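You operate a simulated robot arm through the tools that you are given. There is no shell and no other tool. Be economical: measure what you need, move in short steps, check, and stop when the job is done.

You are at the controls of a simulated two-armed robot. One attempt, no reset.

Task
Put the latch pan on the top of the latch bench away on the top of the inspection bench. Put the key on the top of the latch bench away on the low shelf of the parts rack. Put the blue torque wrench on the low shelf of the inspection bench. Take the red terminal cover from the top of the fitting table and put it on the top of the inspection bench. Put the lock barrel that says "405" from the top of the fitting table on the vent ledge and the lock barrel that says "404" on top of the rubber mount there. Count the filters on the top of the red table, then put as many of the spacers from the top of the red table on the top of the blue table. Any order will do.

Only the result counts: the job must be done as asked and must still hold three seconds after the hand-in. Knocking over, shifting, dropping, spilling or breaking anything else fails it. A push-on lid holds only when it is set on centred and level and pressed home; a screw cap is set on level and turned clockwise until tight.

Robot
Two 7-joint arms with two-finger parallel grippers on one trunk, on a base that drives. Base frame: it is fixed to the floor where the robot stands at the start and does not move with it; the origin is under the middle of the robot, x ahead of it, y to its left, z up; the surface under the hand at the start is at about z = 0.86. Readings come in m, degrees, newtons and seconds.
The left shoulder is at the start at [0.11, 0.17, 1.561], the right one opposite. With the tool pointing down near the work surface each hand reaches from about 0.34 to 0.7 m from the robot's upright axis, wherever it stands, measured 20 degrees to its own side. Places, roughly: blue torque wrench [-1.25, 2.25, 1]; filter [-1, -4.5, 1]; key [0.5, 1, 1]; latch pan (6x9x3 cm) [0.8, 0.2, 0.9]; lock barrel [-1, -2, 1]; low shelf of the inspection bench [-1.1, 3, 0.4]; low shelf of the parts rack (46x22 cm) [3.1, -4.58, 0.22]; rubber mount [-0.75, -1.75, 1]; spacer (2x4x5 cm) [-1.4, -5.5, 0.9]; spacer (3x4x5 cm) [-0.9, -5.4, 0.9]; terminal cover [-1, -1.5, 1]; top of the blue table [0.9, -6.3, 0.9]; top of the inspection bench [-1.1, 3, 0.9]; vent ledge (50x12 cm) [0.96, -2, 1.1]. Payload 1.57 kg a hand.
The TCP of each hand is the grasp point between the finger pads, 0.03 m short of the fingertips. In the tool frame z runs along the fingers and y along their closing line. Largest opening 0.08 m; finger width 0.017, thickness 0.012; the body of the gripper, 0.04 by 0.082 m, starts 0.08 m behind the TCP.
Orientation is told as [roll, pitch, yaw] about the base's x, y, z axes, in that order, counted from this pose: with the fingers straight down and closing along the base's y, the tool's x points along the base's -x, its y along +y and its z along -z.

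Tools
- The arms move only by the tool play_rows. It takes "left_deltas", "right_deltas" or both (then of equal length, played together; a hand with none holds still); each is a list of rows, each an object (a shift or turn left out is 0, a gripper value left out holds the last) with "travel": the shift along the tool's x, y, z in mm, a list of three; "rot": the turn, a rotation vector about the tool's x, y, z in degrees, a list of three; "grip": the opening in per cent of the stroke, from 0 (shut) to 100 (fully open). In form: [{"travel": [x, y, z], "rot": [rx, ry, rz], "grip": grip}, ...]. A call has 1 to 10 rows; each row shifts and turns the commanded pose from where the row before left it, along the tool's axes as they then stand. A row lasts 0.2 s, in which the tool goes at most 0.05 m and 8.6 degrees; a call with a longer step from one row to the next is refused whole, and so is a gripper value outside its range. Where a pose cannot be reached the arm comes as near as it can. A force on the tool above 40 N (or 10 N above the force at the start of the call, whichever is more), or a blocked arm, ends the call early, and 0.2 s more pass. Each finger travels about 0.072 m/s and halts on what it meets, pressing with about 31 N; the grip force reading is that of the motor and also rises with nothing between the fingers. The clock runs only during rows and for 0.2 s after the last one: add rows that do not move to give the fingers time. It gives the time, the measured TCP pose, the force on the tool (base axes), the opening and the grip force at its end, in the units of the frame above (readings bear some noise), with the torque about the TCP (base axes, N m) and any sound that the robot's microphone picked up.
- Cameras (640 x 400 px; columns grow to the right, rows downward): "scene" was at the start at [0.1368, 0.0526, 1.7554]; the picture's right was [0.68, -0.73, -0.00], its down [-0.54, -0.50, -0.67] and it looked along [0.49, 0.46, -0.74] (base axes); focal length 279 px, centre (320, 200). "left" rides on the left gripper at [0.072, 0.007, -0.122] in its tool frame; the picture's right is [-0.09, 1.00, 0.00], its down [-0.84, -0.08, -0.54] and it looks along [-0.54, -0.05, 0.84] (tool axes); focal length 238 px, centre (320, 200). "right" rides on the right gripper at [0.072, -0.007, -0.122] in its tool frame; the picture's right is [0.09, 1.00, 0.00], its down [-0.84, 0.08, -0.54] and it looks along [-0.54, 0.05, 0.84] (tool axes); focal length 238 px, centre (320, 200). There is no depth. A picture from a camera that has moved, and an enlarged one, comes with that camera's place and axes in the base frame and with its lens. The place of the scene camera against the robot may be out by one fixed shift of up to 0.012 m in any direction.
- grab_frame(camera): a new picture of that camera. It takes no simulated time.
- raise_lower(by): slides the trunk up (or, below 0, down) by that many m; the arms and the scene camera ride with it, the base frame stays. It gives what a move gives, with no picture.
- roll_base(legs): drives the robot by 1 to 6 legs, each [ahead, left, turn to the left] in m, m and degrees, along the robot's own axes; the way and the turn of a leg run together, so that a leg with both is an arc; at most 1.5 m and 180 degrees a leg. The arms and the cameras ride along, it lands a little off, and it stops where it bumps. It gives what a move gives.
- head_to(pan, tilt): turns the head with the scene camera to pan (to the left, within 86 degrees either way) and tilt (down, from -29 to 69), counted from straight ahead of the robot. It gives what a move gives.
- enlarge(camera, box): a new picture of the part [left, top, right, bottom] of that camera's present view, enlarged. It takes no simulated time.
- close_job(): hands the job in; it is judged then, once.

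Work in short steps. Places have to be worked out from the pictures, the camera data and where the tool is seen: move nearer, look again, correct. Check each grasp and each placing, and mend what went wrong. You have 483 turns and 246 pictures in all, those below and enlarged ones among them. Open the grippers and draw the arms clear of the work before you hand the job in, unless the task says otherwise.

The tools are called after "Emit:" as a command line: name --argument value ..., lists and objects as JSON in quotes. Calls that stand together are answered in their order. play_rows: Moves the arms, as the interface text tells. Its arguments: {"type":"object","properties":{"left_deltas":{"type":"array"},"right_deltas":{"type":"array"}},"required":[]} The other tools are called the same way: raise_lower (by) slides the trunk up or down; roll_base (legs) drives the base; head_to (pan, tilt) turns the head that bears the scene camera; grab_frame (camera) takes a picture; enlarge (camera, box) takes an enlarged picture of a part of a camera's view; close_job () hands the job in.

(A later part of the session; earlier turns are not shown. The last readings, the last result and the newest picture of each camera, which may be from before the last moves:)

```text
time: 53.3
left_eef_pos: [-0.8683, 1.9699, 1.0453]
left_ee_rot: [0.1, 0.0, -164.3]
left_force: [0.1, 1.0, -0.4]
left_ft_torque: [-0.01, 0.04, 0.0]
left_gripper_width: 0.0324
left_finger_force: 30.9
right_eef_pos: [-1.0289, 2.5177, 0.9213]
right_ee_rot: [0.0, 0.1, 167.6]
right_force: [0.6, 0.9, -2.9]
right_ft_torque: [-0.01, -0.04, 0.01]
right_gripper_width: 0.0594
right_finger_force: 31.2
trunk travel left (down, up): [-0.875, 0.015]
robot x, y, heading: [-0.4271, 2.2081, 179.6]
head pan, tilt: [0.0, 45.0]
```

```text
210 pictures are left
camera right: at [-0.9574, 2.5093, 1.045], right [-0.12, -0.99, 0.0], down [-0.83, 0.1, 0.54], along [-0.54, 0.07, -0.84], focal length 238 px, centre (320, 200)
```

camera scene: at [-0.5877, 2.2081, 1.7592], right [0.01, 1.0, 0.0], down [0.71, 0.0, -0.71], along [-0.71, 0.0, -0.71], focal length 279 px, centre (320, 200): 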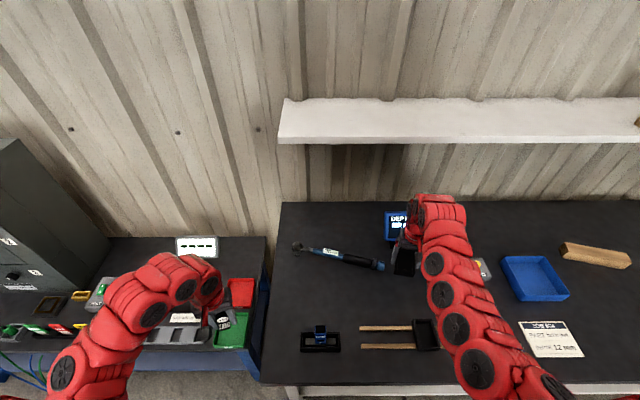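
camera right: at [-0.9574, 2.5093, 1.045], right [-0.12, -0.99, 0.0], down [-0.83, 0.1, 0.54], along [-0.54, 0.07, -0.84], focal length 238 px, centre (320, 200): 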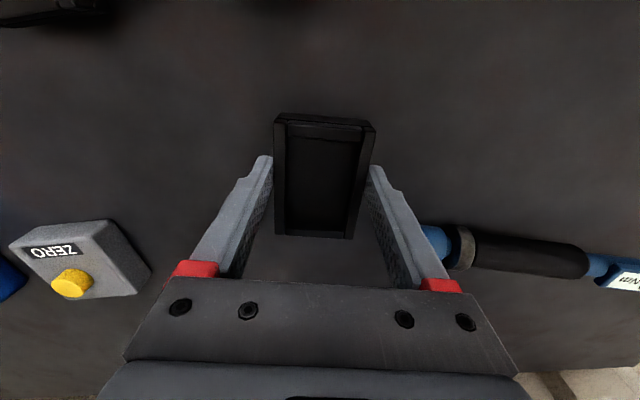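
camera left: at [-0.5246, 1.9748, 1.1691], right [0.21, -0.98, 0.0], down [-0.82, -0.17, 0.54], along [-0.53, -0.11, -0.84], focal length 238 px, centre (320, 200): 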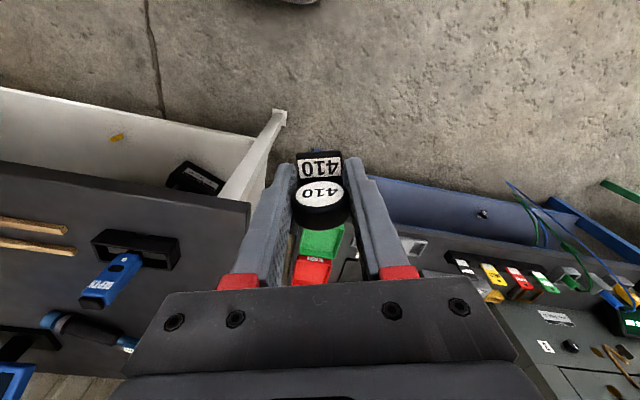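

Clear below. Lower in small steps until contact.

Emit:
play_rows --right_deltas '[{"travel": [0, 0, 8]}, {"travel": [0, 0, 6]}, {"travel": [0, 0, 4]}, {"travel": [0, 0, 2]}, {}]'

```text
time: 54.5
left_eef_pos: [-0.8675, 1.9699, 1.046]
left_ee_rot: [0.0, 0.1, -164.3]
left_force: [-0.5, 0.6, -0.7]
left_ft_torque: [0.01, 0.01, -0.03]
left_gripper_width: 0.0325
left_finger_force: 30.4
right_eef_pos: [-1.0291, 2.5187, 0.9017]
right_ee_rot: [0.0, 0.0, 167.6]
right_force: [0.3, -0.3, -2.3]
right_ft_torque: [-0.04, 0.02, 0.0]
right_gripper_width: 0.0597
right_finger_force: 31.4
trunk travel left (down, up): [-0.875, 0.015]
robot x, y, heading: [-0.4229, 2.2069, 179.6]
head pan, tilt: [0.0, 45.0]
```

Emit:
play_rows --right_deltas '[{"travel": [0, 0, 2]}, {"travel": [0, 0, 2]}, {"travel": [0, 0, 2]}, {"travel": [0, 0, 2]}, {"travel": [0, 0, 2]}, {}]'

```text
time: 55.9
left_eef_pos: [-0.8667, 1.9685, 1.0474]
left_ee_rot: [-0.1, 0.0, -164.3]
left_force: [0.4, 0.3, -0.4]
left_ft_torque: [0.04, -0.01, -0.02]
left_gripper_width: 0.0325
left_finger_force: 30.8
right_eef_pos: [-1.0289, 2.5185, 0.8944]
right_ee_rot: [0.1, -0.2, 167.6]
right_force: [-4.4, 0.0, 21.3]
right_ft_torque: [-0.02, 0.07, 0.01]
right_gripper_width: 0.0599
right_finger_force: 31.0
trunk travel left (down, up): [-0.875, 0.015]
robot x, y, heading: [-0.4253, 2.2089, 180.0]
head pan, tilt: [0.0, 45.0]
```

Contact. Release and rise.

Emit:
play_rows --right_deltas '[{"travel": [0, 0, -2]}, {"grip": 100}, {"grip": 100}, {"grip": 100}, {"travel": [0, 0, -25]}, {"travel": [0, 0, -45]}, {"travel": [0, 0, -45]}, {}]'

Emit:
grab_frame --camera "right"

```text
time: 57.7
left_eef_pos: [-0.8686, 1.9683, 1.0464]
left_ee_rot: [0.0, 0.0, -164.2]
left_force: [0.2, 0.1, -0.6]
left_ft_torque: [0.0, -0.01, 0.01]
left_gripper_width: 0.032
left_finger_force: 31.2
right_eef_pos: [-1.0297, 2.5182, 1.0085]
right_ee_rot: [0.0, 0.0, 167.6]
right_force: [0.3, 0.3, -0.6]
right_ft_torque: [0.02, 0.01, 0.0]
right_gripper_width: 0.0802
right_finger_force: 0.0
trunk travel left (down, up): [-0.875, 0.015]
robot x, y, heading: [-0.4283, 2.2044, 179.5]
head pan, tilt: [0.0, 45.0]
```

```text
209 pictures are left
camera right: at [-0.9578, 2.5099, 1.1326], right [-0.12, -0.99, 0.0], down [-0.83, 0.1, 0.54], along [-0.54, 0.07, -0.84], focal length 238 px, centre (320, 200)
```

right: 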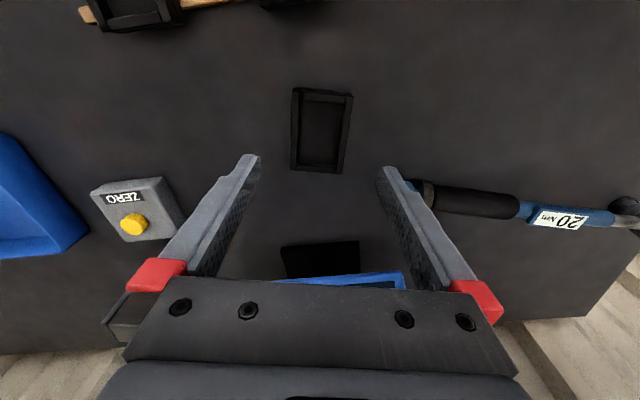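

Pan is placed. Next the wrench; I bring the left hand in a bit, drive slightly closer, and rise the right hand.

Emit:
play_rows --left_deltas '[{"travel": [35, 0, 0]}, {"travel": [35, 0, -10]}, {}]' --right_deltas '[{"travel": [0, 0, -30]}, {"travel": [0, 0, -20]}, {}]'

Emit:
roll_base --legs '[[0.09, 0.08, 0]]'

Emit:
head_to --pan 0 --tilt 55

Emit:
grab_frame --camera "scene"

```text
time: 58.5
left_eef_pos: [-0.8253, 1.9817, 1.0503]
left_ee_rot: [0.0, 0.1, -164.3]
left_force: [-0.8, 0.0, -0.1]
left_ft_torque: [0.0, -0.07, 0.0]
left_gripper_width: 0.0324
left_finger_force: 30.7
left hand out of reach, approached as far as the arm can: row 2
right_eef_pos: [-1.0293, 2.5191, 1.0596]
right_ee_rot: [0.1, 0.2, 167.5]
right_force: [-0.3, 0.0, -0.4]
right_ft_torque: [0.02, 0.01, -0.01]
right_gripper_width: 0.0799
right_finger_force: 0.0
trunk travel left (down, up): [-0.875, 0.015]
robot x, y, heading: [-0.4219, 2.2103, 179.5]
head pan, tilt: [0.0, 45.0]
```

```text
time: 59.7
left_eef_pos: [-0.9155, 1.9053, 1.0507]
left_ee_rot: [0.0, 0.1, -164.4]
left_force: [0.0, 0.4, -0.4]
left_ft_torque: [0.0, -0.01, 0.03]
left_gripper_width: 0.0322
left_finger_force: 30.9
right_eef_pos: [-1.1202, 2.4429, 1.0609]
right_ee_rot: [0.0, 0.0, 167.4]
right_force: [-0.6, -0.4, 0.2]
right_ft_torque: [0.05, 0.0, 0.01]
right_gripper_width: 0.0802
right_finger_force: 0.1
trunk travel left (down, up): [-0.875, 0.015]
robot x, y, heading: [-0.5183, 2.1294, 179.6]
head pan, tilt: [0.0, 45.0]
```

```text
time: 60.4
left_eef_pos: [-0.9164, 1.9025, 1.0492]
left_ee_rot: [0.1, 0.1, -164.4]
left_force: [-0.8, 0.1, -1.2]
left_ft_torque: [0.02, 0.0, -0.01]
left_gripper_width: 0.0324
left_finger_force: 30.3
right_eef_pos: [-1.1209, 2.4418, 1.0595]
right_ee_rot: [0.0, 0.1, 167.5]
right_force: [0.1, 1.4, -0.6]
right_ft_torque: [0.02, -0.03, 0.01]
right_gripper_width: 0.0799
right_finger_force: 0.0
trunk travel left (down, up): [-0.875, 0.015]
robot x, y, heading: [-0.5147, 2.1291, 179.5]
head pan, tilt: [0.0, 55.0]
```

```text
208 pictures are left
camera scene: at [-0.6718, 2.1287, 1.7457], right [0.01, 1.0, 0.0], down [0.82, -0.01, -0.57], along [-0.57, 0.0, -0.82], focal length 279 px, centre (320, 200)
```

scene: 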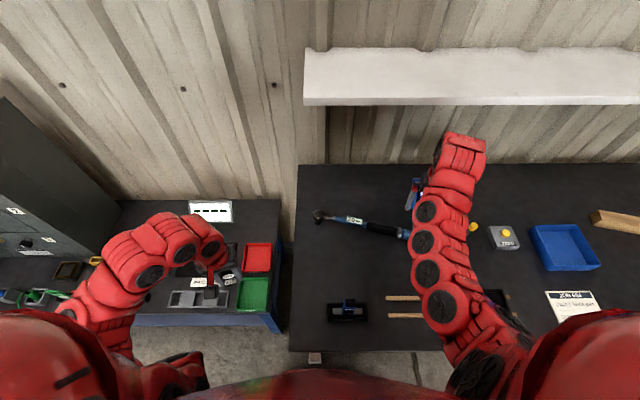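

I move the right hand over the wrench's middle and start the turn of the wrist.

Emit:
play_rows --right_deltas '[{"travel": [0, 48, 0]}, {"travel": [0, 48, 0]}, {"travel": [-9, 46, 0]}, {"rot": [0, 0, -8.5]}, {"rot": [0, 0, -8.5]}, {"rot": [0, 0, -8.5]}, {"rot": [0, 0, -8.5]}, {"rot": [0, 0, -8.5]}, {}]'

```text
time: 62.4
left_eef_pos: [-0.916, 1.9043, 1.0497]
left_ee_rot: [0.1, 0.1, -164.4]
left_force: [-0.2, 0.2, -0.1]
left_ft_torque: [-0.01, -0.02, 0.02]
left_gripper_width: 0.0324
left_finger_force: 31.0
right_eef_pos: [-1.1594, 2.3048, 1.0591]
right_ee_rot: [0.1, -0.1, -149.9]
right_force: [-0.4, 0.4, 0.1]
right_ft_torque: [0.01, -0.01, -0.01]
right_gripper_width: 0.08
right_finger_force: 0.1
trunk travel left (down, up): [-0.875, 0.015]
robot x, y, heading: [-0.5214, 2.1321, 179.7]
head pan, tilt: [0.0, 55.0]
```

Emit:
play_rows --right_deltas '[{"rot": [0, 0, -8.5]}, {"rot": [0, 0, -8.5]}, {"rot": [0, 0, -8.5]}, {"rot": [0, 0, -8.5]}, {"rot": [0, 0, -8.5]}, {"rot": [0, 0, -2]}, {}]'

Emit:
grab_frame --camera "right"

Emit:
grab_frame --camera "scene"

```text
time: 64.0
left_eef_pos: [-0.9165, 1.9043, 1.0508]
left_ee_rot: [0.0, 0.1, -164.4]
left_force: [-0.4, 0.1, -0.3]
left_ft_torque: [0.0, -0.01, 0.03]
left_gripper_width: 0.0323
left_finger_force: 31.2
right_eef_pos: [-1.1596, 2.3068, 1.059]
right_ee_rot: [0.1, -0.1, -105.2]
right_force: [-1.0, 0.7, 0.1]
right_ft_torque: [0.0, 0.0, 0.02]
right_gripper_width: 0.0799
right_finger_force: 0.1
trunk travel left (down, up): [-0.875, 0.015]
robot x, y, heading: [-0.5187, 2.1279, 179.6]
head pan, tilt: [0.0, 55.0]
```

```text
207 pictures are left
camera right: at [-1.147, 2.3762, 1.1834], right [0.98, -0.18, 0.0], down [-0.15, -0.83, 0.54], along [-0.09, -0.53, -0.84], focal length 238 px, centre (320, 200)
```

right: 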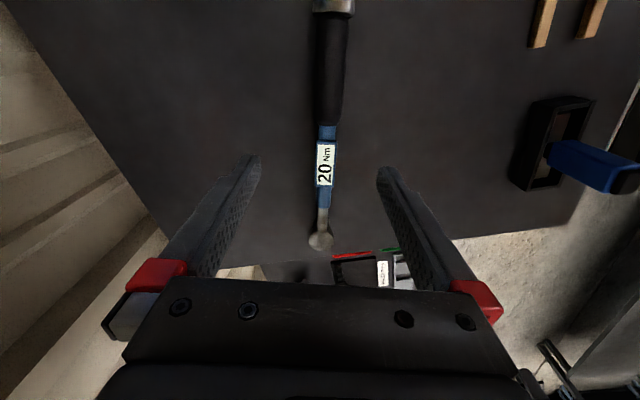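

```text
206 pictures are left
camera scene: at [-0.6708, 2.1295, 1.7457], right [0.01, 1.0, 0.0], down [0.82, -0.01, -0.57], along [-0.57, 0.0, -0.82], focal length 279 px, centre (320, 200)
```

scene: 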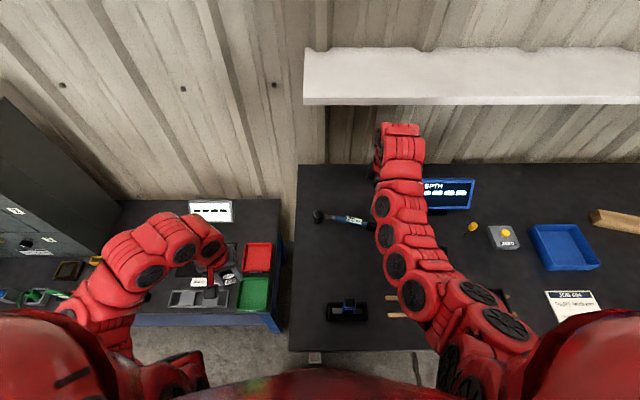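

Wrench is aligned under the hand, near y=2.25. I shift 3.7 cm toward the label and descend.

Emit:
play_rows --right_deltas '[{"travel": [-35, 12, 0], "rot": [0, 0, -2.5]}, {"travel": [0, 0, 45]}, {"travel": [0, 0, 45]}, {"travel": [0, 0, 40]}, {"travel": [0, 0, 25]}, {"travel": [0, 0, 8]}, {}]'

Emit:
grab_frame --camera "right"

```text
time: 65.6
left_eef_pos: [-0.9168, 1.9026, 1.0499]
left_ee_rot: [0.0, 0.1, -164.4]
left_force: [-0.3, -0.3, -0.4]
left_ft_torque: [0.01, -0.06, 0.0]
left_gripper_width: 0.0326
left_finger_force: 30.8
right_eef_pos: [-1.1577, 2.2667, 0.8973]
right_ee_rot: [0.0, 0.0, -103.0]
right_force: [-0.8, 0.3, -0.3]
right_ft_torque: [0.0, 0.01, -0.02]
right_gripper_width: 0.0799
right_finger_force: 0.1
trunk travel left (down, up): [-0.875, 0.015]
robot x, y, heading: [-0.5171, 2.1294, 179.7]
head pan, tilt: [0.0, 55.0]
```

```text
205 pictures are left
camera right: at [-1.1479, 2.3389, 1.0205], right [0.99, -0.13, 0.0], down [-0.11, -0.83, 0.54], along [-0.07, -0.54, -0.84], focal length 238 px, centre (320, 200)
```

right: 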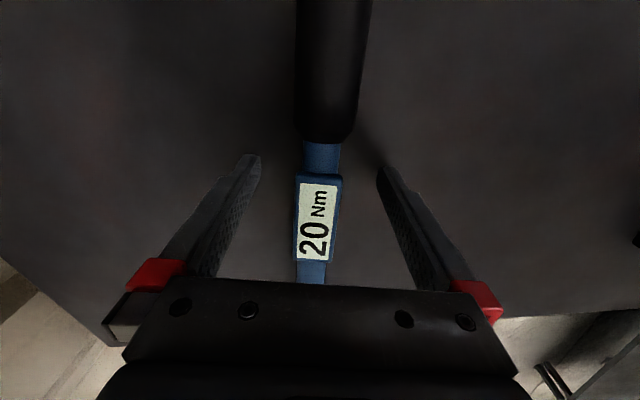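

Emit:
play_rows --right_deltas '[{"travel": [0, 0, 4]}, {"grip": 0}, {"grip": 0}, {"grip": 0}, {"grip": 0}, {"grip": 0}, {"grip": 0}, {}]'

Emit:
play_rows --right_deltas '[{"travel": [0, 0, -20]}, {"travel": [0, 0, -40]}, {}, {}]'

Emit:
grab_frame --camera "right"

Emit:
grab_frame --camera "scene"

```text
time: 67.4
left_eef_pos: [-0.9155, 1.9037, 1.0498]
left_ee_rot: [0.0, 0.0, -164.4]
left_force: [0.2, -0.4, -0.4]
left_ft_torque: [-0.01, 0.0, -0.01]
left_gripper_width: 0.0322
left_finger_force: 30.8
right_eef_pos: [-1.1573, 2.2674, 0.8922]
right_ee_rot: [0.1, 0.0, -103.1]
right_force: [0.7, -0.2, 1.7]
right_ft_torque: [-0.17, 0.04, 0.34]
right_gripper_width: 0.0201
right_finger_force: 31.2
trunk travel left (down, up): [-0.875, 0.015]
robot x, y, heading: [-0.5158, 2.13, 179.7]
head pan, tilt: [0.0, 55.0]
```

```text
time: 68.4
left_eef_pos: [-0.9167, 1.9042, 1.0502]
left_ee_rot: [0.0, 0.1, -164.4]
left_force: [0.2, 0.0, -0.3]
left_ft_torque: [0.0, 0.01, 0.01]
left_gripper_width: 0.0325
left_finger_force: 30.6
right_eef_pos: [-1.1586, 2.2661, 0.9531]
right_ee_rot: [0.1, 0.0, -103.0]
right_force: [0.3, -0.1, -6.4]
right_ft_torque: [-0.04, 0.03, 0.0]
right_gripper_width: 0.0198
right_finger_force: 31.4
trunk travel left (down, up): [-0.875, 0.015]
robot x, y, heading: [-0.5158, 2.1303, 179.5]
head pan, tilt: [0.0, 55.0]
```

```text
204 pictures are left
camera right: at [-1.1481, 2.3381, 1.0771], right [0.99, -0.13, 0.0], down [-0.11, -0.83, 0.54], along [-0.07, -0.54, -0.84], focal length 238 px, centre (320, 200)
```

right: 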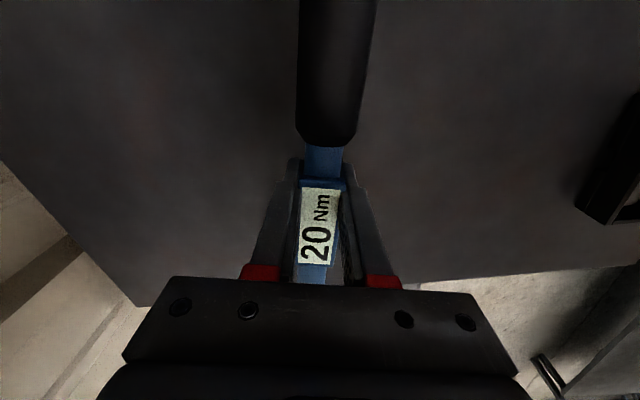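

```text
203 pictures are left
camera scene: at [-0.6716, 2.1298, 1.7456], right [0.01, 1.0, 0.0], down [0.82, -0.01, -0.57], along [-0.57, 0.0, -0.82], focal length 279 px, centre (320, 200)
```

scene: 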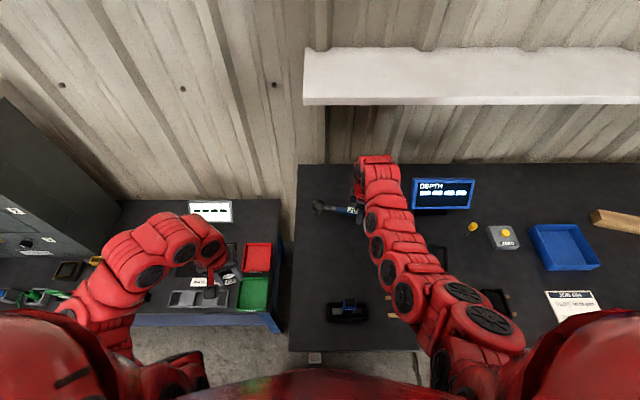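

Wrench held, balanced. Raise, back off and move along to inspect the low shelf.

Emit:
play_rows --right_deltas '[{"travel": [0, 0, -45]}, {"travel": [0, 0, -45]}, {"travel": [0, 0, -20]}, {}]'

Emit:
roll_base --legs '[[-0.55, 0, 0], [0, -0.7, 0]]'

Emit:
raise_lower --by -0.4

Emit:
head_to --pan 0 --tilt 35

Emit:
grab_frame --camera "scene"

```text
time: 69.4
left_eef_pos: [-0.9174, 1.9031, 1.0502]
left_ee_rot: [-0.1, 0.1, -164.5]
left_force: [0.4, 0.2, -0.9]
left_ft_torque: [0.0, 0.04, -0.03]
left_gripper_width: 0.0326
left_finger_force: 31.4
right_eef_pos: [-1.159, 2.2679, 1.0637]
right_ee_rot: [0.1, 0.1, -103.1]
right_force: [0.9, -0.8, -6.9]
right_ft_torque: [-0.03, 0.02, 0.02]
right_gripper_width: 0.0197
right_finger_force: 31.6
trunk travel left (down, up): [-0.875, 0.015]
robot x, y, heading: [-0.5179, 2.1308, 179.8]
head pan, tilt: [0.0, 55.0]
```

```text
time: 76.1
left_eef_pos: [-0.3578, 2.6006, 1.0483]
left_ee_rot: [0.0, 0.1, -163.6]
left_force: [-0.1, -0.3, 0.4]
left_ft_torque: [0.02, 0.03, -0.02]
left_gripper_width: 0.0321
left_finger_force: 31.1
right_eef_pos: [-0.6038, 2.9602, 1.0649]
right_ee_rot: [0.1, 0.0, -102.2]
right_force: [0.2, 0.4, -6.5]
right_ft_torque: [-0.01, -0.01, -0.01]
right_gripper_width: 0.0199
right_finger_force: 30.4
trunk travel left (down, up): [-0.875, 0.015]
robot x, y, heading: [0.0384, 2.8375, -179.8]
head pan, tilt: [0.0, 55.0]
```

```text
time: 79.9
left_eef_pos: [-0.3575, 2.6021, 0.6498]
left_ee_rot: [-0.1, 0.1, -163.5]
left_force: [0.4, 0.6, -0.5]
left_ft_torque: [-0.01, -0.04, 0.01]
left_gripper_width: 0.0323
left_finger_force: 30.7
right_eef_pos: [-0.6039, 2.9614, 0.6635]
right_ee_rot: [0.2, 0.0, -102.3]
right_force: [0.8, 0.6, -6.0]
right_ft_torque: [-0.08, 0.0, 0.0]
right_gripper_width: 0.0199
right_finger_force: 30.8
trunk travel left (down, up): [-0.475, 0.415]
robot x, y, heading: [0.0413, 2.8331, -179.7]
head pan, tilt: [0.0, 55.0]
```

```text
time: 80.8
left_eef_pos: [-0.3584, 2.602, 0.6491]
left_ee_rot: [0.0, 0.1, -163.6]
left_force: [0.1, 0.3, -0.6]
left_ft_torque: [0.02, -0.01, 0.0]
left_gripper_width: 0.0323
left_finger_force: 30.6
right_eef_pos: [-0.6036, 2.9622, 0.6633]
right_ee_rot: [0.0, 0.0, -102.2]
right_force: [-0.1, -0.4, -5.8]
right_ft_torque: [-0.03, 0.01, 0.0]
right_gripper_width: 0.0197
right_finger_force: 30.9
trunk travel left (down, up): [-0.475, 0.415]
robot x, y, heading: [0.0378, 2.8308, -179.8]
head pan, tilt: [0.0, 35.0]
```

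```text
202 pictures are left
camera scene: at [-0.1317, 2.8306, 1.3738], right [-0.01, 1.0, 0.0], down [0.57, 0.0, -0.82], along [-0.82, -0.01, -0.57], focal length 279 px, centre (320, 200)
```

scene: 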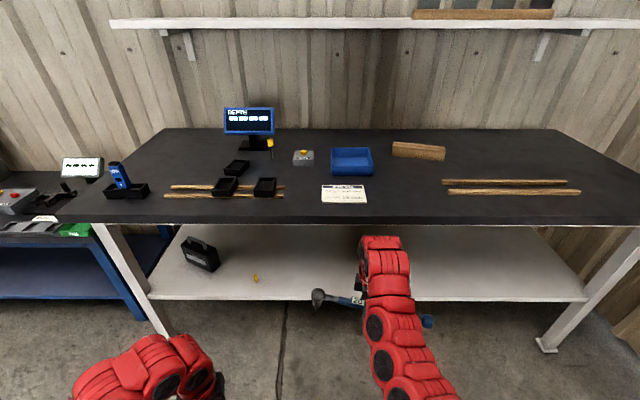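

The shelf is free right of x-col 270 (y≳2.7). I square the wrench and tilt the hand 45° forward.

Emit:
play_rows --right_deltas '[{"rot": [0, 0, -6]}, {"rot": [0, 0, -6]}, {"rot": [7.5, 0, 0]}, {"rot": [7.5, 0, 0]}, {"rot": [7.5, 0, 0]}, {"rot": [7.5, 0, 0]}, {"rot": [7.5, 0, 0]}, {"rot": [7.5, 0, 0]}, {}]'

Emit:
grab_frame --camera "scene"

```text
time: 82.8
left_eef_pos: [-0.3581, 2.6013, 0.6496]
left_ee_rot: [0.0, 0.1, -163.6]
left_force: [0.5, -0.4, -0.7]
left_ft_torque: [-0.03, -0.01, 0.03]
left_gripper_width: 0.0327
left_finger_force: 31.0
right_eef_pos: [-0.6051, 2.9614, 0.6652]
right_ee_rot: [-45.0, 0.1, -90.1]
right_force: [-0.1, -0.5, -6.3]
right_ft_torque: [-0.05, -0.02, 0.0]
right_gripper_width: 0.0199
right_finger_force: 30.8
trunk travel left (down, up): [-0.475, 0.415]
robot x, y, heading: [0.0404, 2.8294, -179.5]
head pan, tilt: [0.0, 35.0]
```

```text
201 pictures are left
camera scene: at [-0.1319, 2.8305, 1.3738], right [-0.01, 1.0, 0.0], down [0.57, 0.0, -0.82], along [-0.82, -0.01, -0.57], focal length 279 px, centre (320, 200)
```

scene: 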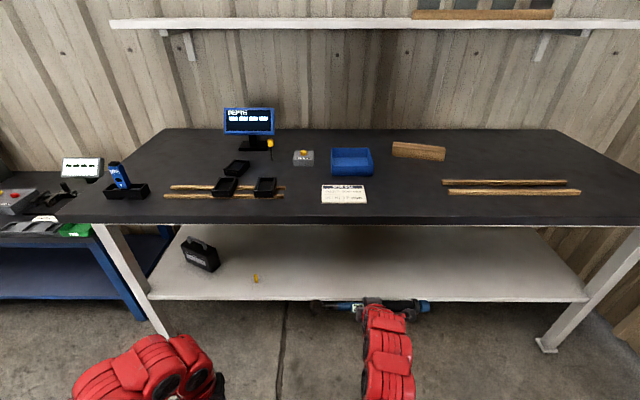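

Tilt is right. Lower the trunk, then drive in over the shelf.

Emit:
raise_lower --by -0.17

Emit:
roll_base --legs '[[0.3, 0, -0.5]]'

Emit:
head_to --pan 0 --tilt 45

Emit:
grab_frame --camera "scene"

Emit:
grab_frame --camera "right"

```text
time: 84.7
left_eef_pos: [-0.3577, 2.6014, 0.4805]
left_ee_rot: [0.0, 0.2, -163.5]
left_force: [-0.8, 0.1, -1.7]
left_ft_torque: [0.05, -0.01, 0.02]
left_gripper_width: 0.0323
left_finger_force: 30.9
right_eef_pos: [-0.6047, 2.9621, 0.4953]
right_ee_rot: [-44.9, 0.0, -90.2]
right_force: [0.2, -1.1, -5.8]
right_ft_torque: [-0.04, 0.0, 0.0]
right_gripper_width: 0.0199
right_finger_force: 30.9
trunk travel left (down, up): [-0.305, 0.585]
robot x, y, heading: [0.0391, 2.8324, -179.6]
head pan, tilt: [0.0, 35.0]
```

```text
time: 86.7
left_eef_pos: [-0.6516, 2.6038, 0.4787]
left_ee_rot: [0.0, 0.2, -164.0]
left_force: [0.6, 0.0, -0.8]
left_ft_torque: [0.0, -0.03, -0.02]
left_gripper_width: 0.0324
left_finger_force: 31.3
right_eef_pos: [-0.8957, 2.9635, 0.493]
right_ee_rot: [-44.9, 0.0, -90.6]
right_force: [-0.3, 0.9, -5.8]
right_ft_torque: [-0.06, 0.01, -0.01]
right_gripper_width: 0.0197
right_finger_force: 30.7
trunk travel left (down, up): [-0.305, 0.585]
robot x, y, heading: [-0.2547, 2.8319, 180.0]
head pan, tilt: [0.0, 35.0]
```

```text
time: 87.4
left_eef_pos: [-0.6508, 2.603, 0.4793]
left_ee_rot: [0.0, 0.1, -164.0]
left_force: [-0.5, 0.3, -1.6]
left_ft_torque: [0.02, 0.0, -0.01]
left_gripper_width: 0.0323
left_finger_force: 31.0
right_eef_pos: [-0.8947, 2.9646, 0.4935]
right_ee_rot: [-44.9, 0.0, -90.5]
right_force: [-0.6, 0.6, -6.7]
right_ft_torque: [-0.02, 0.02, -0.04]
right_gripper_width: 0.0199
right_finger_force: 31.7
trunk travel left (down, up): [-0.305, 0.585]
robot x, y, heading: [-0.2552, 2.8319, 179.8]
head pan, tilt: [0.0, 45.0]
```

```text
200 pictures are left
camera scene: at [-0.4172, 2.8307, 1.1891], right [0.0, 1.0, 0.0], down [0.71, 0.0, -0.71], along [-0.71, 0.0, -0.71], focal length 279 px, centre (320, 200)
```

scene: 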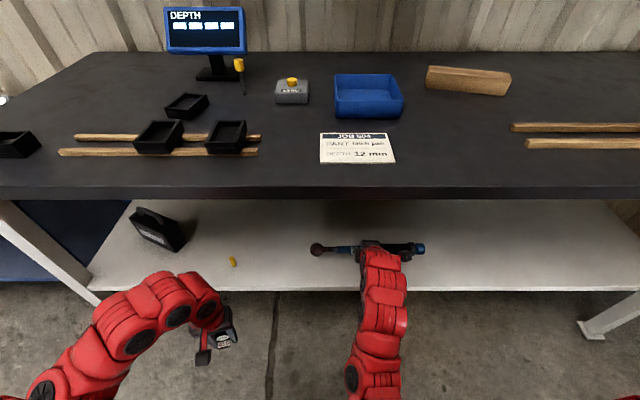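

```text
199 pictures are left
camera right: at [-0.8128, 3.036, 0.5869], right [0.71, 0.09, -0.7], down [0.43, -0.84, 0.33], along [-0.56, -0.53, -0.63], focal length 238 px, centre (320, 200)
```

right: 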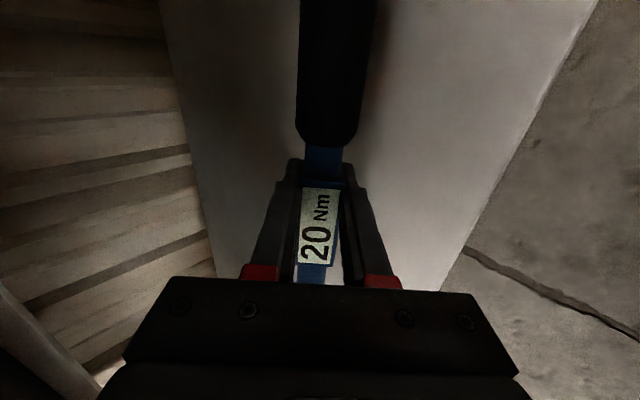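

The wrench is over the shelf ~9 cm in from the front. Lower straight down gently.

Emit:
play_rows --right_deltas '[{"travel": [0, 14, 14]}, {"travel": [0, 10, 10]}, {"travel": [0, 5, 5]}, {}]'

Emit:
play_rows --right_deltas '[{"travel": [0, 2, 2]}, {"travel": [0, 2, 2]}, {"travel": [0, 2, 2]}, {"travel": [0, 2, 2]}, {}]'

```text
time: 88.4
left_eef_pos: [-0.651, 2.603, 0.4797]
left_ee_rot: [0.1, 0.1, -164.0]
left_force: [0.2, -0.5, -0.7]
left_ft_torque: [-0.07, 0.0, -0.03]
left_gripper_width: 0.0323
left_finger_force: 30.5
right_eef_pos: [-0.8961, 2.9656, 0.4524]
right_ee_rot: [-44.9, 0.1, -90.5]
right_force: [-0.4, 0.5, -7.0]
right_ft_torque: [-0.04, -0.05, -0.01]
right_gripper_width: 0.0201
right_finger_force: 31.0
trunk travel left (down, up): [-0.305, 0.585]
robot x, y, heading: [-0.2502, 2.8332, 180.0]
head pan, tilt: [0.0, 45.0]
```

```text
time: 89.6
left_eef_pos: [-0.651, 2.6023, 0.4797]
left_ee_rot: [0.0, 0.1, -164.0]
left_force: [-0.1, -0.8, -0.6]
left_ft_torque: [0.0, 0.01, 0.01]
left_gripper_width: 0.0324
left_finger_force: 30.8
right_eef_pos: [-0.8952, 2.965, 0.4422]
right_ee_rot: [-44.9, 0.0, -90.5]
right_force: [-0.4, -0.4, -5.4]
right_ft_torque: [-0.04, 0.01, 0.0]
right_gripper_width: 0.0198
right_finger_force: 31.1
trunk travel left (down, up): [-0.305, 0.585]
robot x, y, heading: [-0.2566, 2.8327, 180.1]
head pan, tilt: [0.0, 45.0]
```

Emit:
play_rows --right_deltas '[{"travel": [0, 2, 2]}, {"travel": [0, 2, 2]}, {"travel": [0, 2, 2]}, {"travel": [0, 2, 2]}, {"travel": [0, 2, 2]}, {"travel": [0, 2, 2]}, {}]'

Emit:
grab_frame --camera "scene"

```text
time: 90.8
left_eef_pos: [-0.6489, 2.603, 0.482]
left_ee_rot: [0.1, 0.0, -164.1]
left_force: [-0.1, -0.5, -0.4]
left_ft_torque: [0.01, 0.03, -0.02]
left_gripper_width: 0.0322
left_finger_force: 31.0
right_eef_pos: [-0.8954, 2.9652, 0.4361]
right_ee_rot: [-45.8, 0.0, -90.6]
right_force: [25.5, -0.1, 26.0]
right_ft_torque: [-0.08, -0.72, -0.01]
right_gripper_width: 0.02
right_finger_force: 30.8
trunk travel left (down, up): [-0.305, 0.585]
robot x, y, heading: [-0.2509, 2.8333, 179.7]
head pan, tilt: [0.0, 45.0]
stopped in row 6 (right hand): the force on the tool passed its limit at 44 N (the readings are from after the stop); the commanded pose is now the measured one
```

```text
198 pictures are left
camera scene: at [-0.4116, 2.8303, 1.1899], right [0.0, 1.0, 0.0], down [0.7, 0.0, -0.71], along [-0.71, 0.0, -0.7], focal length 279 px, centre (320, 200)
```

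scene: 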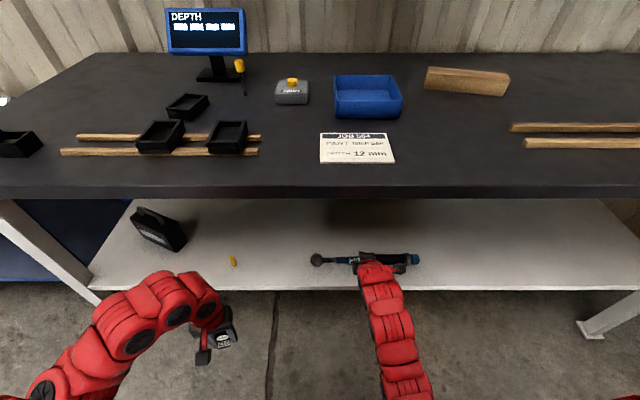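

Finger has touched the shelf; the wrench is within ~1 cm of it. I rise a few mm, open moderately, then withdraw along the finger axis.

Emit:
play_rows --right_deltas '[{"travel": [0, -4, -4]}, {"grip": 35}, {"grip": 35}, {"grip": 50, "travel": [0, -3, -3]}, {"grip": 50}, {}]'

Emit:
grab_frame --camera "right"

Emit:
enlarge --camera "scene" --box '[280, 200, 440, 300]'

```text
time: 92.2
left_eef_pos: [-0.6511, 2.6027, 0.4809]
left_ee_rot: [-0.1, 0.1, -163.9]
left_force: [0.2, -0.3, -0.2]
left_ft_torque: [0.0, -0.02, -0.02]
left_gripper_width: 0.0322
left_finger_force: 31.0
right_eef_pos: [-0.8968, 2.9654, 0.4419]
right_ee_rot: [-45.4, 0.0, -90.6]
right_force: [-2.9, -0.6, 2.3]
right_ft_torque: [0.01, 0.19, 0.01]
right_gripper_width: 0.0371
right_finger_force: 0.1
trunk travel left (down, up): [-0.305, 0.585]
robot x, y, heading: [-0.2508, 2.8356, 180.0]
head pan, tilt: [0.0, 45.0]
```

```text
197 pictures are left
camera right: at [-0.8133, 3.0365, 0.5345], right [0.7, 0.09, -0.71], down [0.43, -0.84, 0.32], along [-0.57, -0.53, -0.63], focal length 238 px, centre (320, 200)
```

right: 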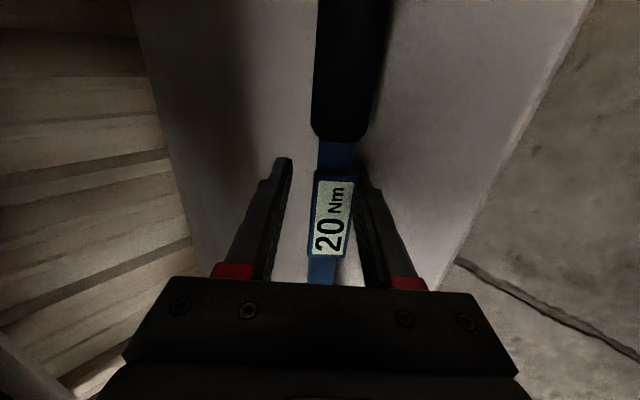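

```text
4.00 times, centred on (360, 250) of scene
camera zoom: at [-0.416, 2.8306, 1.1891], right [0.0, 1.0, 0.0], down [0.71, 0.0, -0.71], along [-0.71, 0.0, -0.71], focal length 1115 px, centre (160, 0)
```

zoom: 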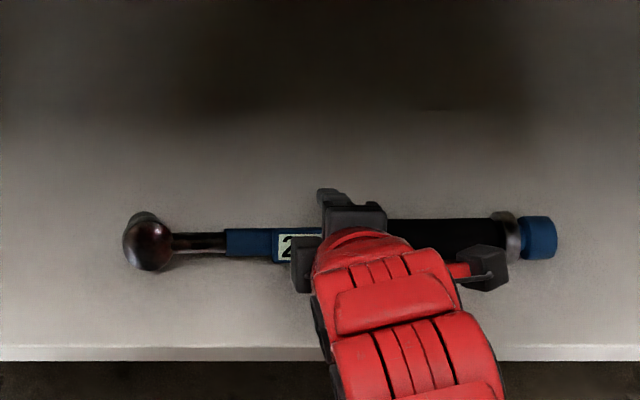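

Emit:
play_rows --right_deltas '[{"travel": [0, -3, -3]}, {"travel": [0, 0, -5], "grip": 60}, {"travel": [0, 0, -8], "grip": 70}, {"travel": [0, 0, -10]}, {"travel": [0, 0, -15]}, {"travel": [0, 0, -20]}, {}]'

Emit:
grab_frame --camera "right"

```text
time: 93.8
left_eef_pos: [-0.6511, 2.6038, 0.4793]
left_ee_rot: [0.0, 0.0, -164.0]
left_force: [-0.8, 1.4, -0.3]
left_ft_torque: [-0.01, 0.0, -0.02]
left_gripper_width: 0.0325
left_finger_force: 31.3
right_eef_pos: [-0.8555, 2.9648, 0.487]
right_ee_rot: [-45.5, 0.0, -90.5]
right_force: [-0.6, -0.7, 0.5]
right_ft_torque: [0.03, -0.01, 0.01]
right_gripper_width: 0.0558
right_finger_force: 0.1
trunk travel left (down, up): [-0.305, 0.585]
robot x, y, heading: [-0.2546, 2.8327, 180.1]
head pan, tilt: [0.0, 45.0]
```

```text
195 pictures are left
camera right: at [-0.7715, 3.0361, 0.5795], right [0.7, 0.09, -0.71], down [0.43, -0.84, 0.33], along [-0.57, -0.53, -0.62], focal length 238 px, centre (320, 200)
```

right: 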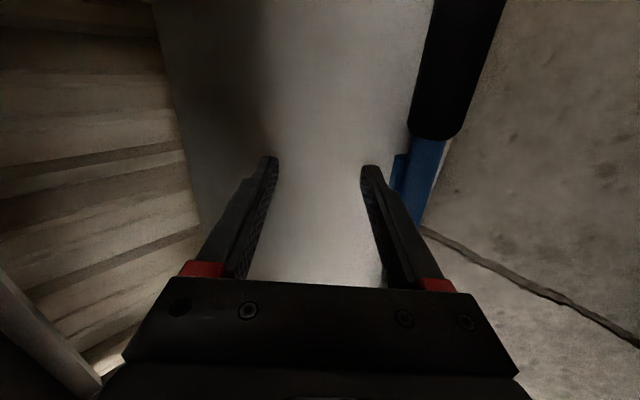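

Emit:
grab_frame --camera "scene"

Emit:
enlarge --camera "scene" --box '[280, 200, 440, 300]'

```text
194 pictures are left
camera scene: at [-0.4161, 2.8307, 1.1892], right [0.0, 1.0, 0.0], down [0.71, 0.0, -0.71], along [-0.71, 0.0, -0.71], focal length 279 px, centre (320, 200)
```

scene: 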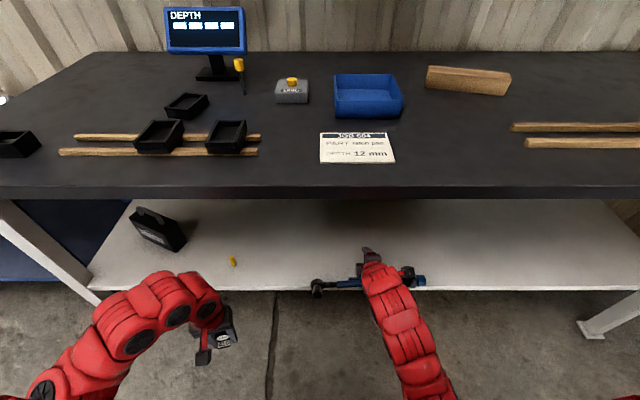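

```text
4.00 times, centred on (360, 250) of scene
camera zoom: at [-0.4161, 2.8307, 1.1892], right [0.0, 1.0, 0.0], down [0.71, 0.0, -0.71], along [-0.71, 0.0, -0.71], focal length 1115 px, centre (160, 0)
```

zoom: 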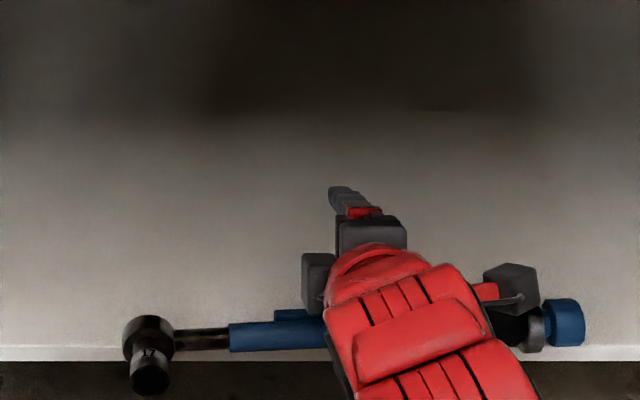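

The wrench rolled back to the shelf's front edge as I withdrew. I lift the hand straight up without touching it and check.

Emit:
play_rows --right_deltas '[{"travel": [0, -12, -12]}, {"travel": [0, -25, -25]}, {"travel": [0, -20, -20]}]'

Emit:
enlarge --camera "scene" --box '[280, 200, 440, 300]'

Emit:
grab_frame --camera "right"

```text
time: 94.6
left_eef_pos: [-0.6513, 2.6028, 0.4794]
left_ee_rot: [0.0, 0.1, -164.0]
left_force: [-0.6, -0.2, -0.9]
left_ft_torque: [0.01, -0.06, -0.02]
left_gripper_width: 0.0321
left_finger_force: 31.2
right_eef_pos: [-0.8561, 2.9642, 0.5685]
right_ee_rot: [-45.4, 0.1, -90.6]
right_force: [-0.8, 0.0, 0.1]
right_ft_torque: [-0.01, 0.01, -0.01]
right_gripper_width: 0.0561
right_finger_force: 0.0
trunk travel left (down, up): [-0.305, 0.585]
robot x, y, heading: [-0.256, 2.8308, 179.8]
head pan, tilt: [0.0, 45.0]
```

```text
4.00 times, centred on (360, 250) of scene
camera zoom: at [-0.4161, 2.8306, 1.1892], right [0.0, 1.0, 0.0], down [0.71, 0.0, -0.71], along [-0.71, 0.0, -0.71], focal length 1115 px, centre (160, 0)
```

zoom: 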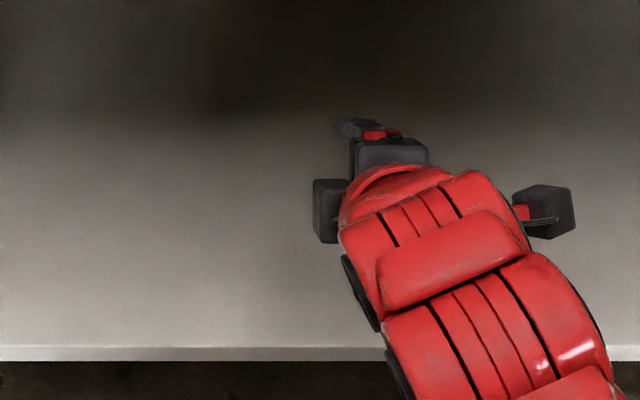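

```text
191 pictures are left
camera right: at [-0.7714, 3.0356, 0.6604], right [0.7, 0.09, -0.71], down [0.43, -0.84, 0.33], along [-0.57, -0.53, -0.63], focal length 238 px, centre (320, 200)
```

right: 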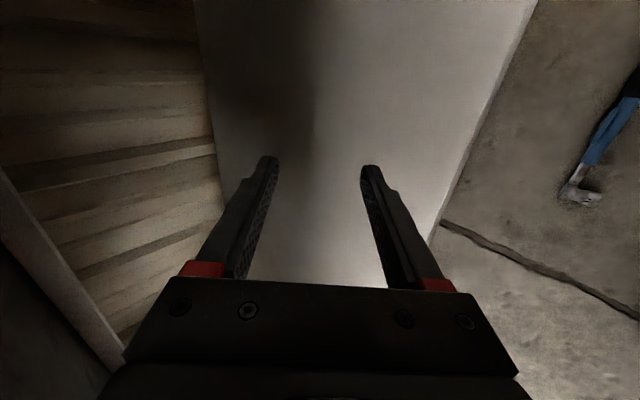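

The wrench fell to the floor in front of the bench. I must mend it: back off and look.

Emit:
roll_base --legs '[[-0.45, 0, 0]]'

Emit:
head_to --pan 0 --tilt 55

Emit:
grab_frame --camera "scene"

Emit:
grab_frame --camera "right"

```text
time: 97.3
left_eef_pos: [-0.2056, 2.6061, 0.4804]
left_ee_rot: [0.0, 0.1, -164.8]
left_force: [-0.7, -0.9, 0.3]
left_ft_torque: [-0.02, 0.02, 0.01]
left_gripper_width: 0.0324
left_finger_force: 31.0
right_eef_pos: [-0.406, 2.97, 0.5672]
right_ee_rot: [-45.5, -0.1, -91.5]
right_force: [-0.2, -0.8, 0.4]
right_ft_torque: [0.0, -0.03, -0.03]
right_gripper_width: 0.0562
right_finger_force: 0.0
trunk travel left (down, up): [-0.305, 0.585]
robot x, y, heading: [0.191, 2.8309, 179.1]
head pan, tilt: [0.0, 45.0]
```

```text
time: 98.1
left_eef_pos: [-0.2058, 2.6055, 0.479]
left_ee_rot: [0.1, 0.1, -164.9]
left_force: [-0.6, 0.2, -0.2]
left_ft_torque: [0.0, 0.0, 0.0]
left_gripper_width: 0.0324
left_finger_force: 30.9
right_eef_pos: [-0.4049, 2.9692, 0.5661]
right_ee_rot: [-45.4, 0.0, -91.4]
right_force: [0.9, -0.2, -0.1]
right_ft_torque: [-0.02, -0.01, 0.0]
right_gripper_width: 0.0562
right_finger_force: 0.1
trunk travel left (down, up): [-0.305, 0.585]
robot x, y, heading: [0.1935, 2.8301, 179.0]
head pan, tilt: [0.0, 55.0]
```

```text
190 pictures are left
camera scene: at [0.0406, 2.8295, 1.1758], right [0.01, 1.0, 0.0], down [0.82, -0.01, -0.57], along [-0.57, 0.01, -0.82], focal length 279 px, centre (320, 200)
```

scene: 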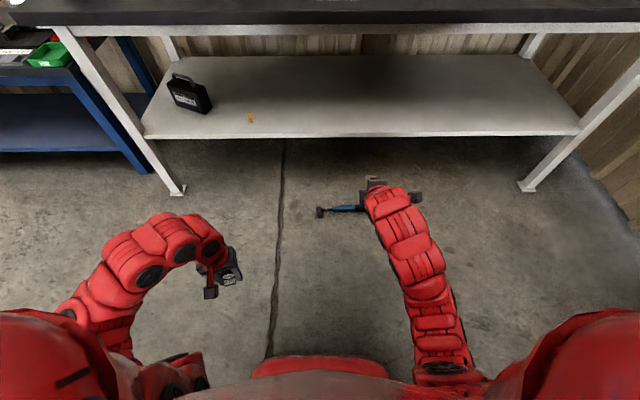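

```text
189 pictures are left
camera right: at [-0.3209, 3.0395, 0.6599], right [0.7, 0.08, -0.71], down [0.42, -0.85, 0.33], along [-0.58, -0.53, -0.63], focal length 238 px, centre (320, 200)
```

right: 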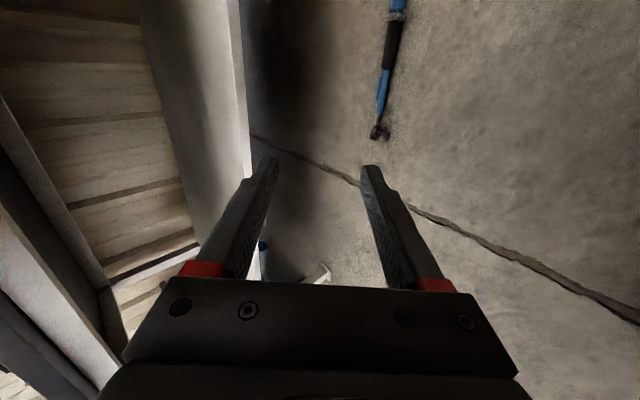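

The wrench lies along y at x≈-0.705, y 2.84–3.16 on the floor. I set the hand vertical again, open it, lower the trunk fully, and drive up to it.

Emit:
play_rows --right_deltas '[{"rot": [-7.5, 0, 0], "grip": 100}, {"rot": [-7.5, 0, 0]}, {"rot": [-7.5, 0, 0]}, {"rot": [-7.5, 0, 0]}, {"rot": [-7.5, 0, 0]}, {"rot": [-7.5, 0, 0]}, {}]'

Emit:
raise_lower --by -0.28

Emit:
roll_base --legs '[[0.25, 0, 1]]'

Emit:
grab_frame --camera "right"

Emit:
grab_frame --camera "scene"

```text
time: 99.7
left_eef_pos: [-0.2057, 2.6052, 0.4805]
left_ee_rot: [0.0, 0.1, -164.9]
left_force: [-0.8, -0.5, -0.5]
left_ft_torque: [0.02, -0.01, 0.01]
left_gripper_width: 0.0326
left_finger_force: 30.8
right_eef_pos: [-0.3906, 2.9633, 0.5046]
right_ee_rot: [-0.6, -0.1, -91.4]
right_force: [-0.2, -0.2, 0.2]
right_ft_torque: [0.01, 0.02, -0.03]
right_gripper_width: 0.0799
right_finger_force: 0.0
right hand out of reach, approached as far as the arm can: row 5, 6
trunk travel left (down, up): [-0.305, 0.585]
robot x, y, heading: [0.196, 2.8266, 179.2]
head pan, tilt: [0.0, 55.0]
```

```text
time: 102.5
left_eef_pos: [-0.2068, 2.6054, 0.2]
left_ee_rot: [0.0, 0.1, -164.8]
left_force: [0.0, 0.3, 0.0]
left_ft_torque: [0.0, -0.01, -0.02]
left_gripper_width: 0.0325
left_finger_force: 30.8
right_eef_pos: [-0.3906, 2.9633, 0.2233]
right_ee_rot: [-0.6, -0.1, -91.4]
right_force: [-0.3, 0.6, 0.1]
right_ft_torque: [-0.01, 0.0, 0.0]
right_gripper_width: 0.08
right_finger_force: 0.0
trunk travel left (down, up): [-0.025, 0.865]
robot x, y, heading: [0.1931, 2.8321, 179.2]
head pan, tilt: [0.0, 55.0]
```

```text
time: 104.3
left_eef_pos: [-0.4496, 2.6, 0.2001]
left_ee_rot: [0.0, 0.1, -163.8]
left_force: [0.4, 0.2, -0.1]
left_ft_torque: [0.01, -0.06, -0.02]
left_gripper_width: 0.0322
left_finger_force: 30.6
right_eef_pos: [-0.6397, 2.955, 0.224]
right_ee_rot: [-0.6, -0.1, -90.5]
right_force: [0.7, 1.2, 0.0]
right_ft_torque: [0.02, -0.01, -0.01]
right_gripper_width: 0.0801
right_finger_force: 0.1
trunk travel left (down, up): [-0.025, 0.865]
robot x, y, heading: [-0.0504, 2.8288, -179.7]
head pan, tilt: [0.0, 55.0]
```

```text
188 pictures are left
camera right: at [-0.6434, 3.0267, 0.3479], right [1.0, 0.08, -0.01], down [0.08, -0.84, 0.54], along [0.04, -0.54, -0.84], focal length 238 px, centre (320, 200)
```

right: 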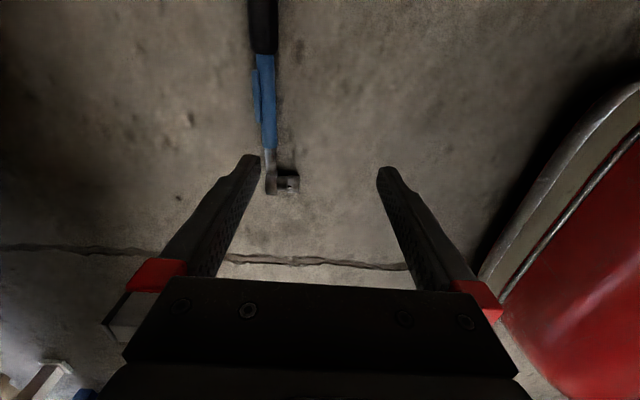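

```text
187 pictures are left
camera scene: at [-0.2057, 2.8285, 0.8957], right [0.0, 1.0, 0.0], down [0.82, 0.0, -0.57], along [-0.57, 0.0, -0.82], focal length 279 px, centre (320, 200)
```

scene: 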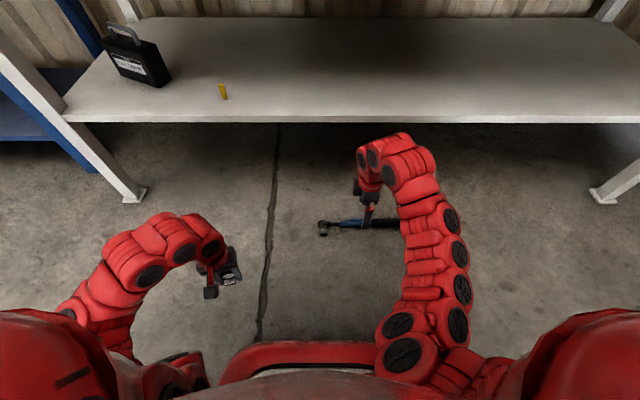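

Wrench axis at x≈-0.714, balance point y≈3.0. Move over and down partly.

Emit:
play_rows --right_deltas '[{"travel": [22, -37, 0], "rot": [-0.6, 0, 0]}, {"travel": [23, -37, 0]}, {"travel": [0, 0, 40]}, {"travel": [0, 0, 40]}, {}]'

Emit:
grab_frame --camera "right"

```text
time: 105.5
left_eef_pos: [-0.4497, 2.5997, 0.1991]
left_ee_rot: [0.0, 0.0, -163.8]
left_force: [0.2, -0.5, -0.3]
left_ft_torque: [0.0, 0.01, 0.01]
left_gripper_width: 0.0325
left_finger_force: 30.4
right_eef_pos: [-0.7116, 2.9991, 0.1451]
right_ee_rot: [-0.1, -0.1, -90.4]
right_force: [-0.2, 0.1, -0.3]
right_ft_torque: [-0.02, -0.01, -0.01]
right_gripper_width: 0.08
right_finger_force: 0.0
trunk travel left (down, up): [-0.025, 0.865]
robot x, y, heading: [-0.0513, 2.8302, -179.8]
head pan, tilt: [0.0, 55.0]
```

```text
186 pictures are left
camera right: at [-0.7167, 3.0713, 0.2683], right [1.0, 0.08, 0.0], down [0.07, -0.84, 0.54], along [0.05, -0.54, -0.84], focal length 238 px, centre (320, 200)
```

right: 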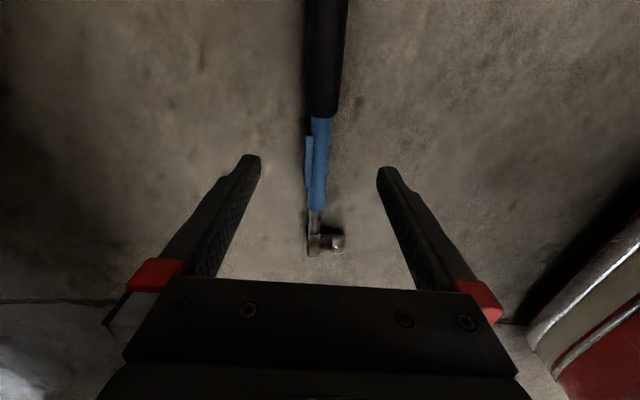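

Emit:
play_rows --right_deltas '[{"travel": [-12, 0, 40]}, {"travel": [0, 0, 40]}, {"travel": [0, 0, 20]}, {"travel": [0, 0, 8]}, {"travel": [0, 0, 2]}, {}]'

Emit:
play_rows --right_deltas '[{"grip": 0}, {"grip": 0}, {"grip": 0}, {"grip": 0}, {"grip": 0}, {"grip": 0}, {}]'

Emit:
grab_frame --camera "right"

```text
time: 106.9
left_eef_pos: [-0.4485, 2.6005, 0.1997]
left_ee_rot: [0.0, 0.2, -163.8]
left_force: [-0.3, 0.4, -0.5]
left_ft_torque: [-0.01, -0.03, 0.0]
left_gripper_width: 0.0324
left_finger_force: 31.4
right_eef_pos: [-0.7042, 2.9876, 0.0392]
right_ee_rot: [-0.2, -0.1, -90.4]
right_force: [-0.1, 0.6, -0.1]
right_ft_torque: [-0.02, -0.02, 0.02]
right_gripper_width: 0.0799
right_finger_force: 0.1
right hand out of reach, approached as far as the arm can: row 3
trunk travel left (down, up): [-0.025, 0.865]
robot x, y, heading: [-0.0508, 2.8325, -179.9]
head pan, tilt: [0.0, 55.0]
```

```text
time: 108.5
left_eef_pos: [-0.4501, 2.6006, 0.1997]
left_ee_rot: [0.0, 0.1, -163.8]
left_force: [-0.2, -0.6, -0.1]
left_ft_torque: [0.02, -0.03, 0.0]
left_gripper_width: 0.0323
left_finger_force: 30.9
right_eef_pos: [-0.7047, 2.9878, 0.0403]
right_ee_rot: [-0.1, -0.1, -90.5]
right_force: [-3.7, 0.8, 2.7]
right_ft_torque: [-0.01, 0.11, -0.35]
right_gripper_width: 0.0244
right_finger_force: 31.1
trunk travel left (down, up): [-0.025, 0.865]
robot x, y, heading: [-0.0512, 2.8296, -179.8]
head pan, tilt: [0.0, 55.0]
```

```text
185 pictures are left
camera right: at [-0.7101, 3.0595, 0.1639], right [1.0, 0.08, 0.0], down [0.07, -0.84, 0.54], along [0.04, -0.54, -0.84], focal length 238 px, centre (320, 200)
```

right: 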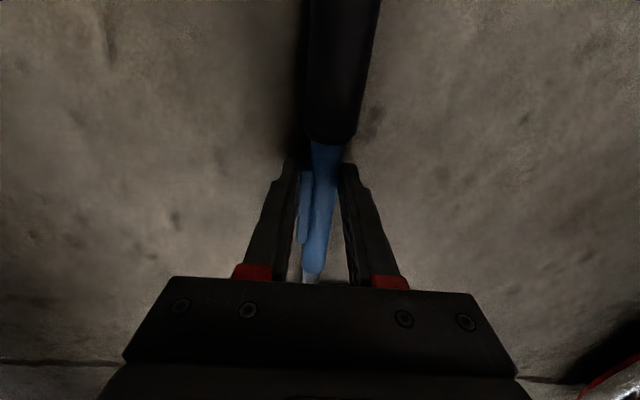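

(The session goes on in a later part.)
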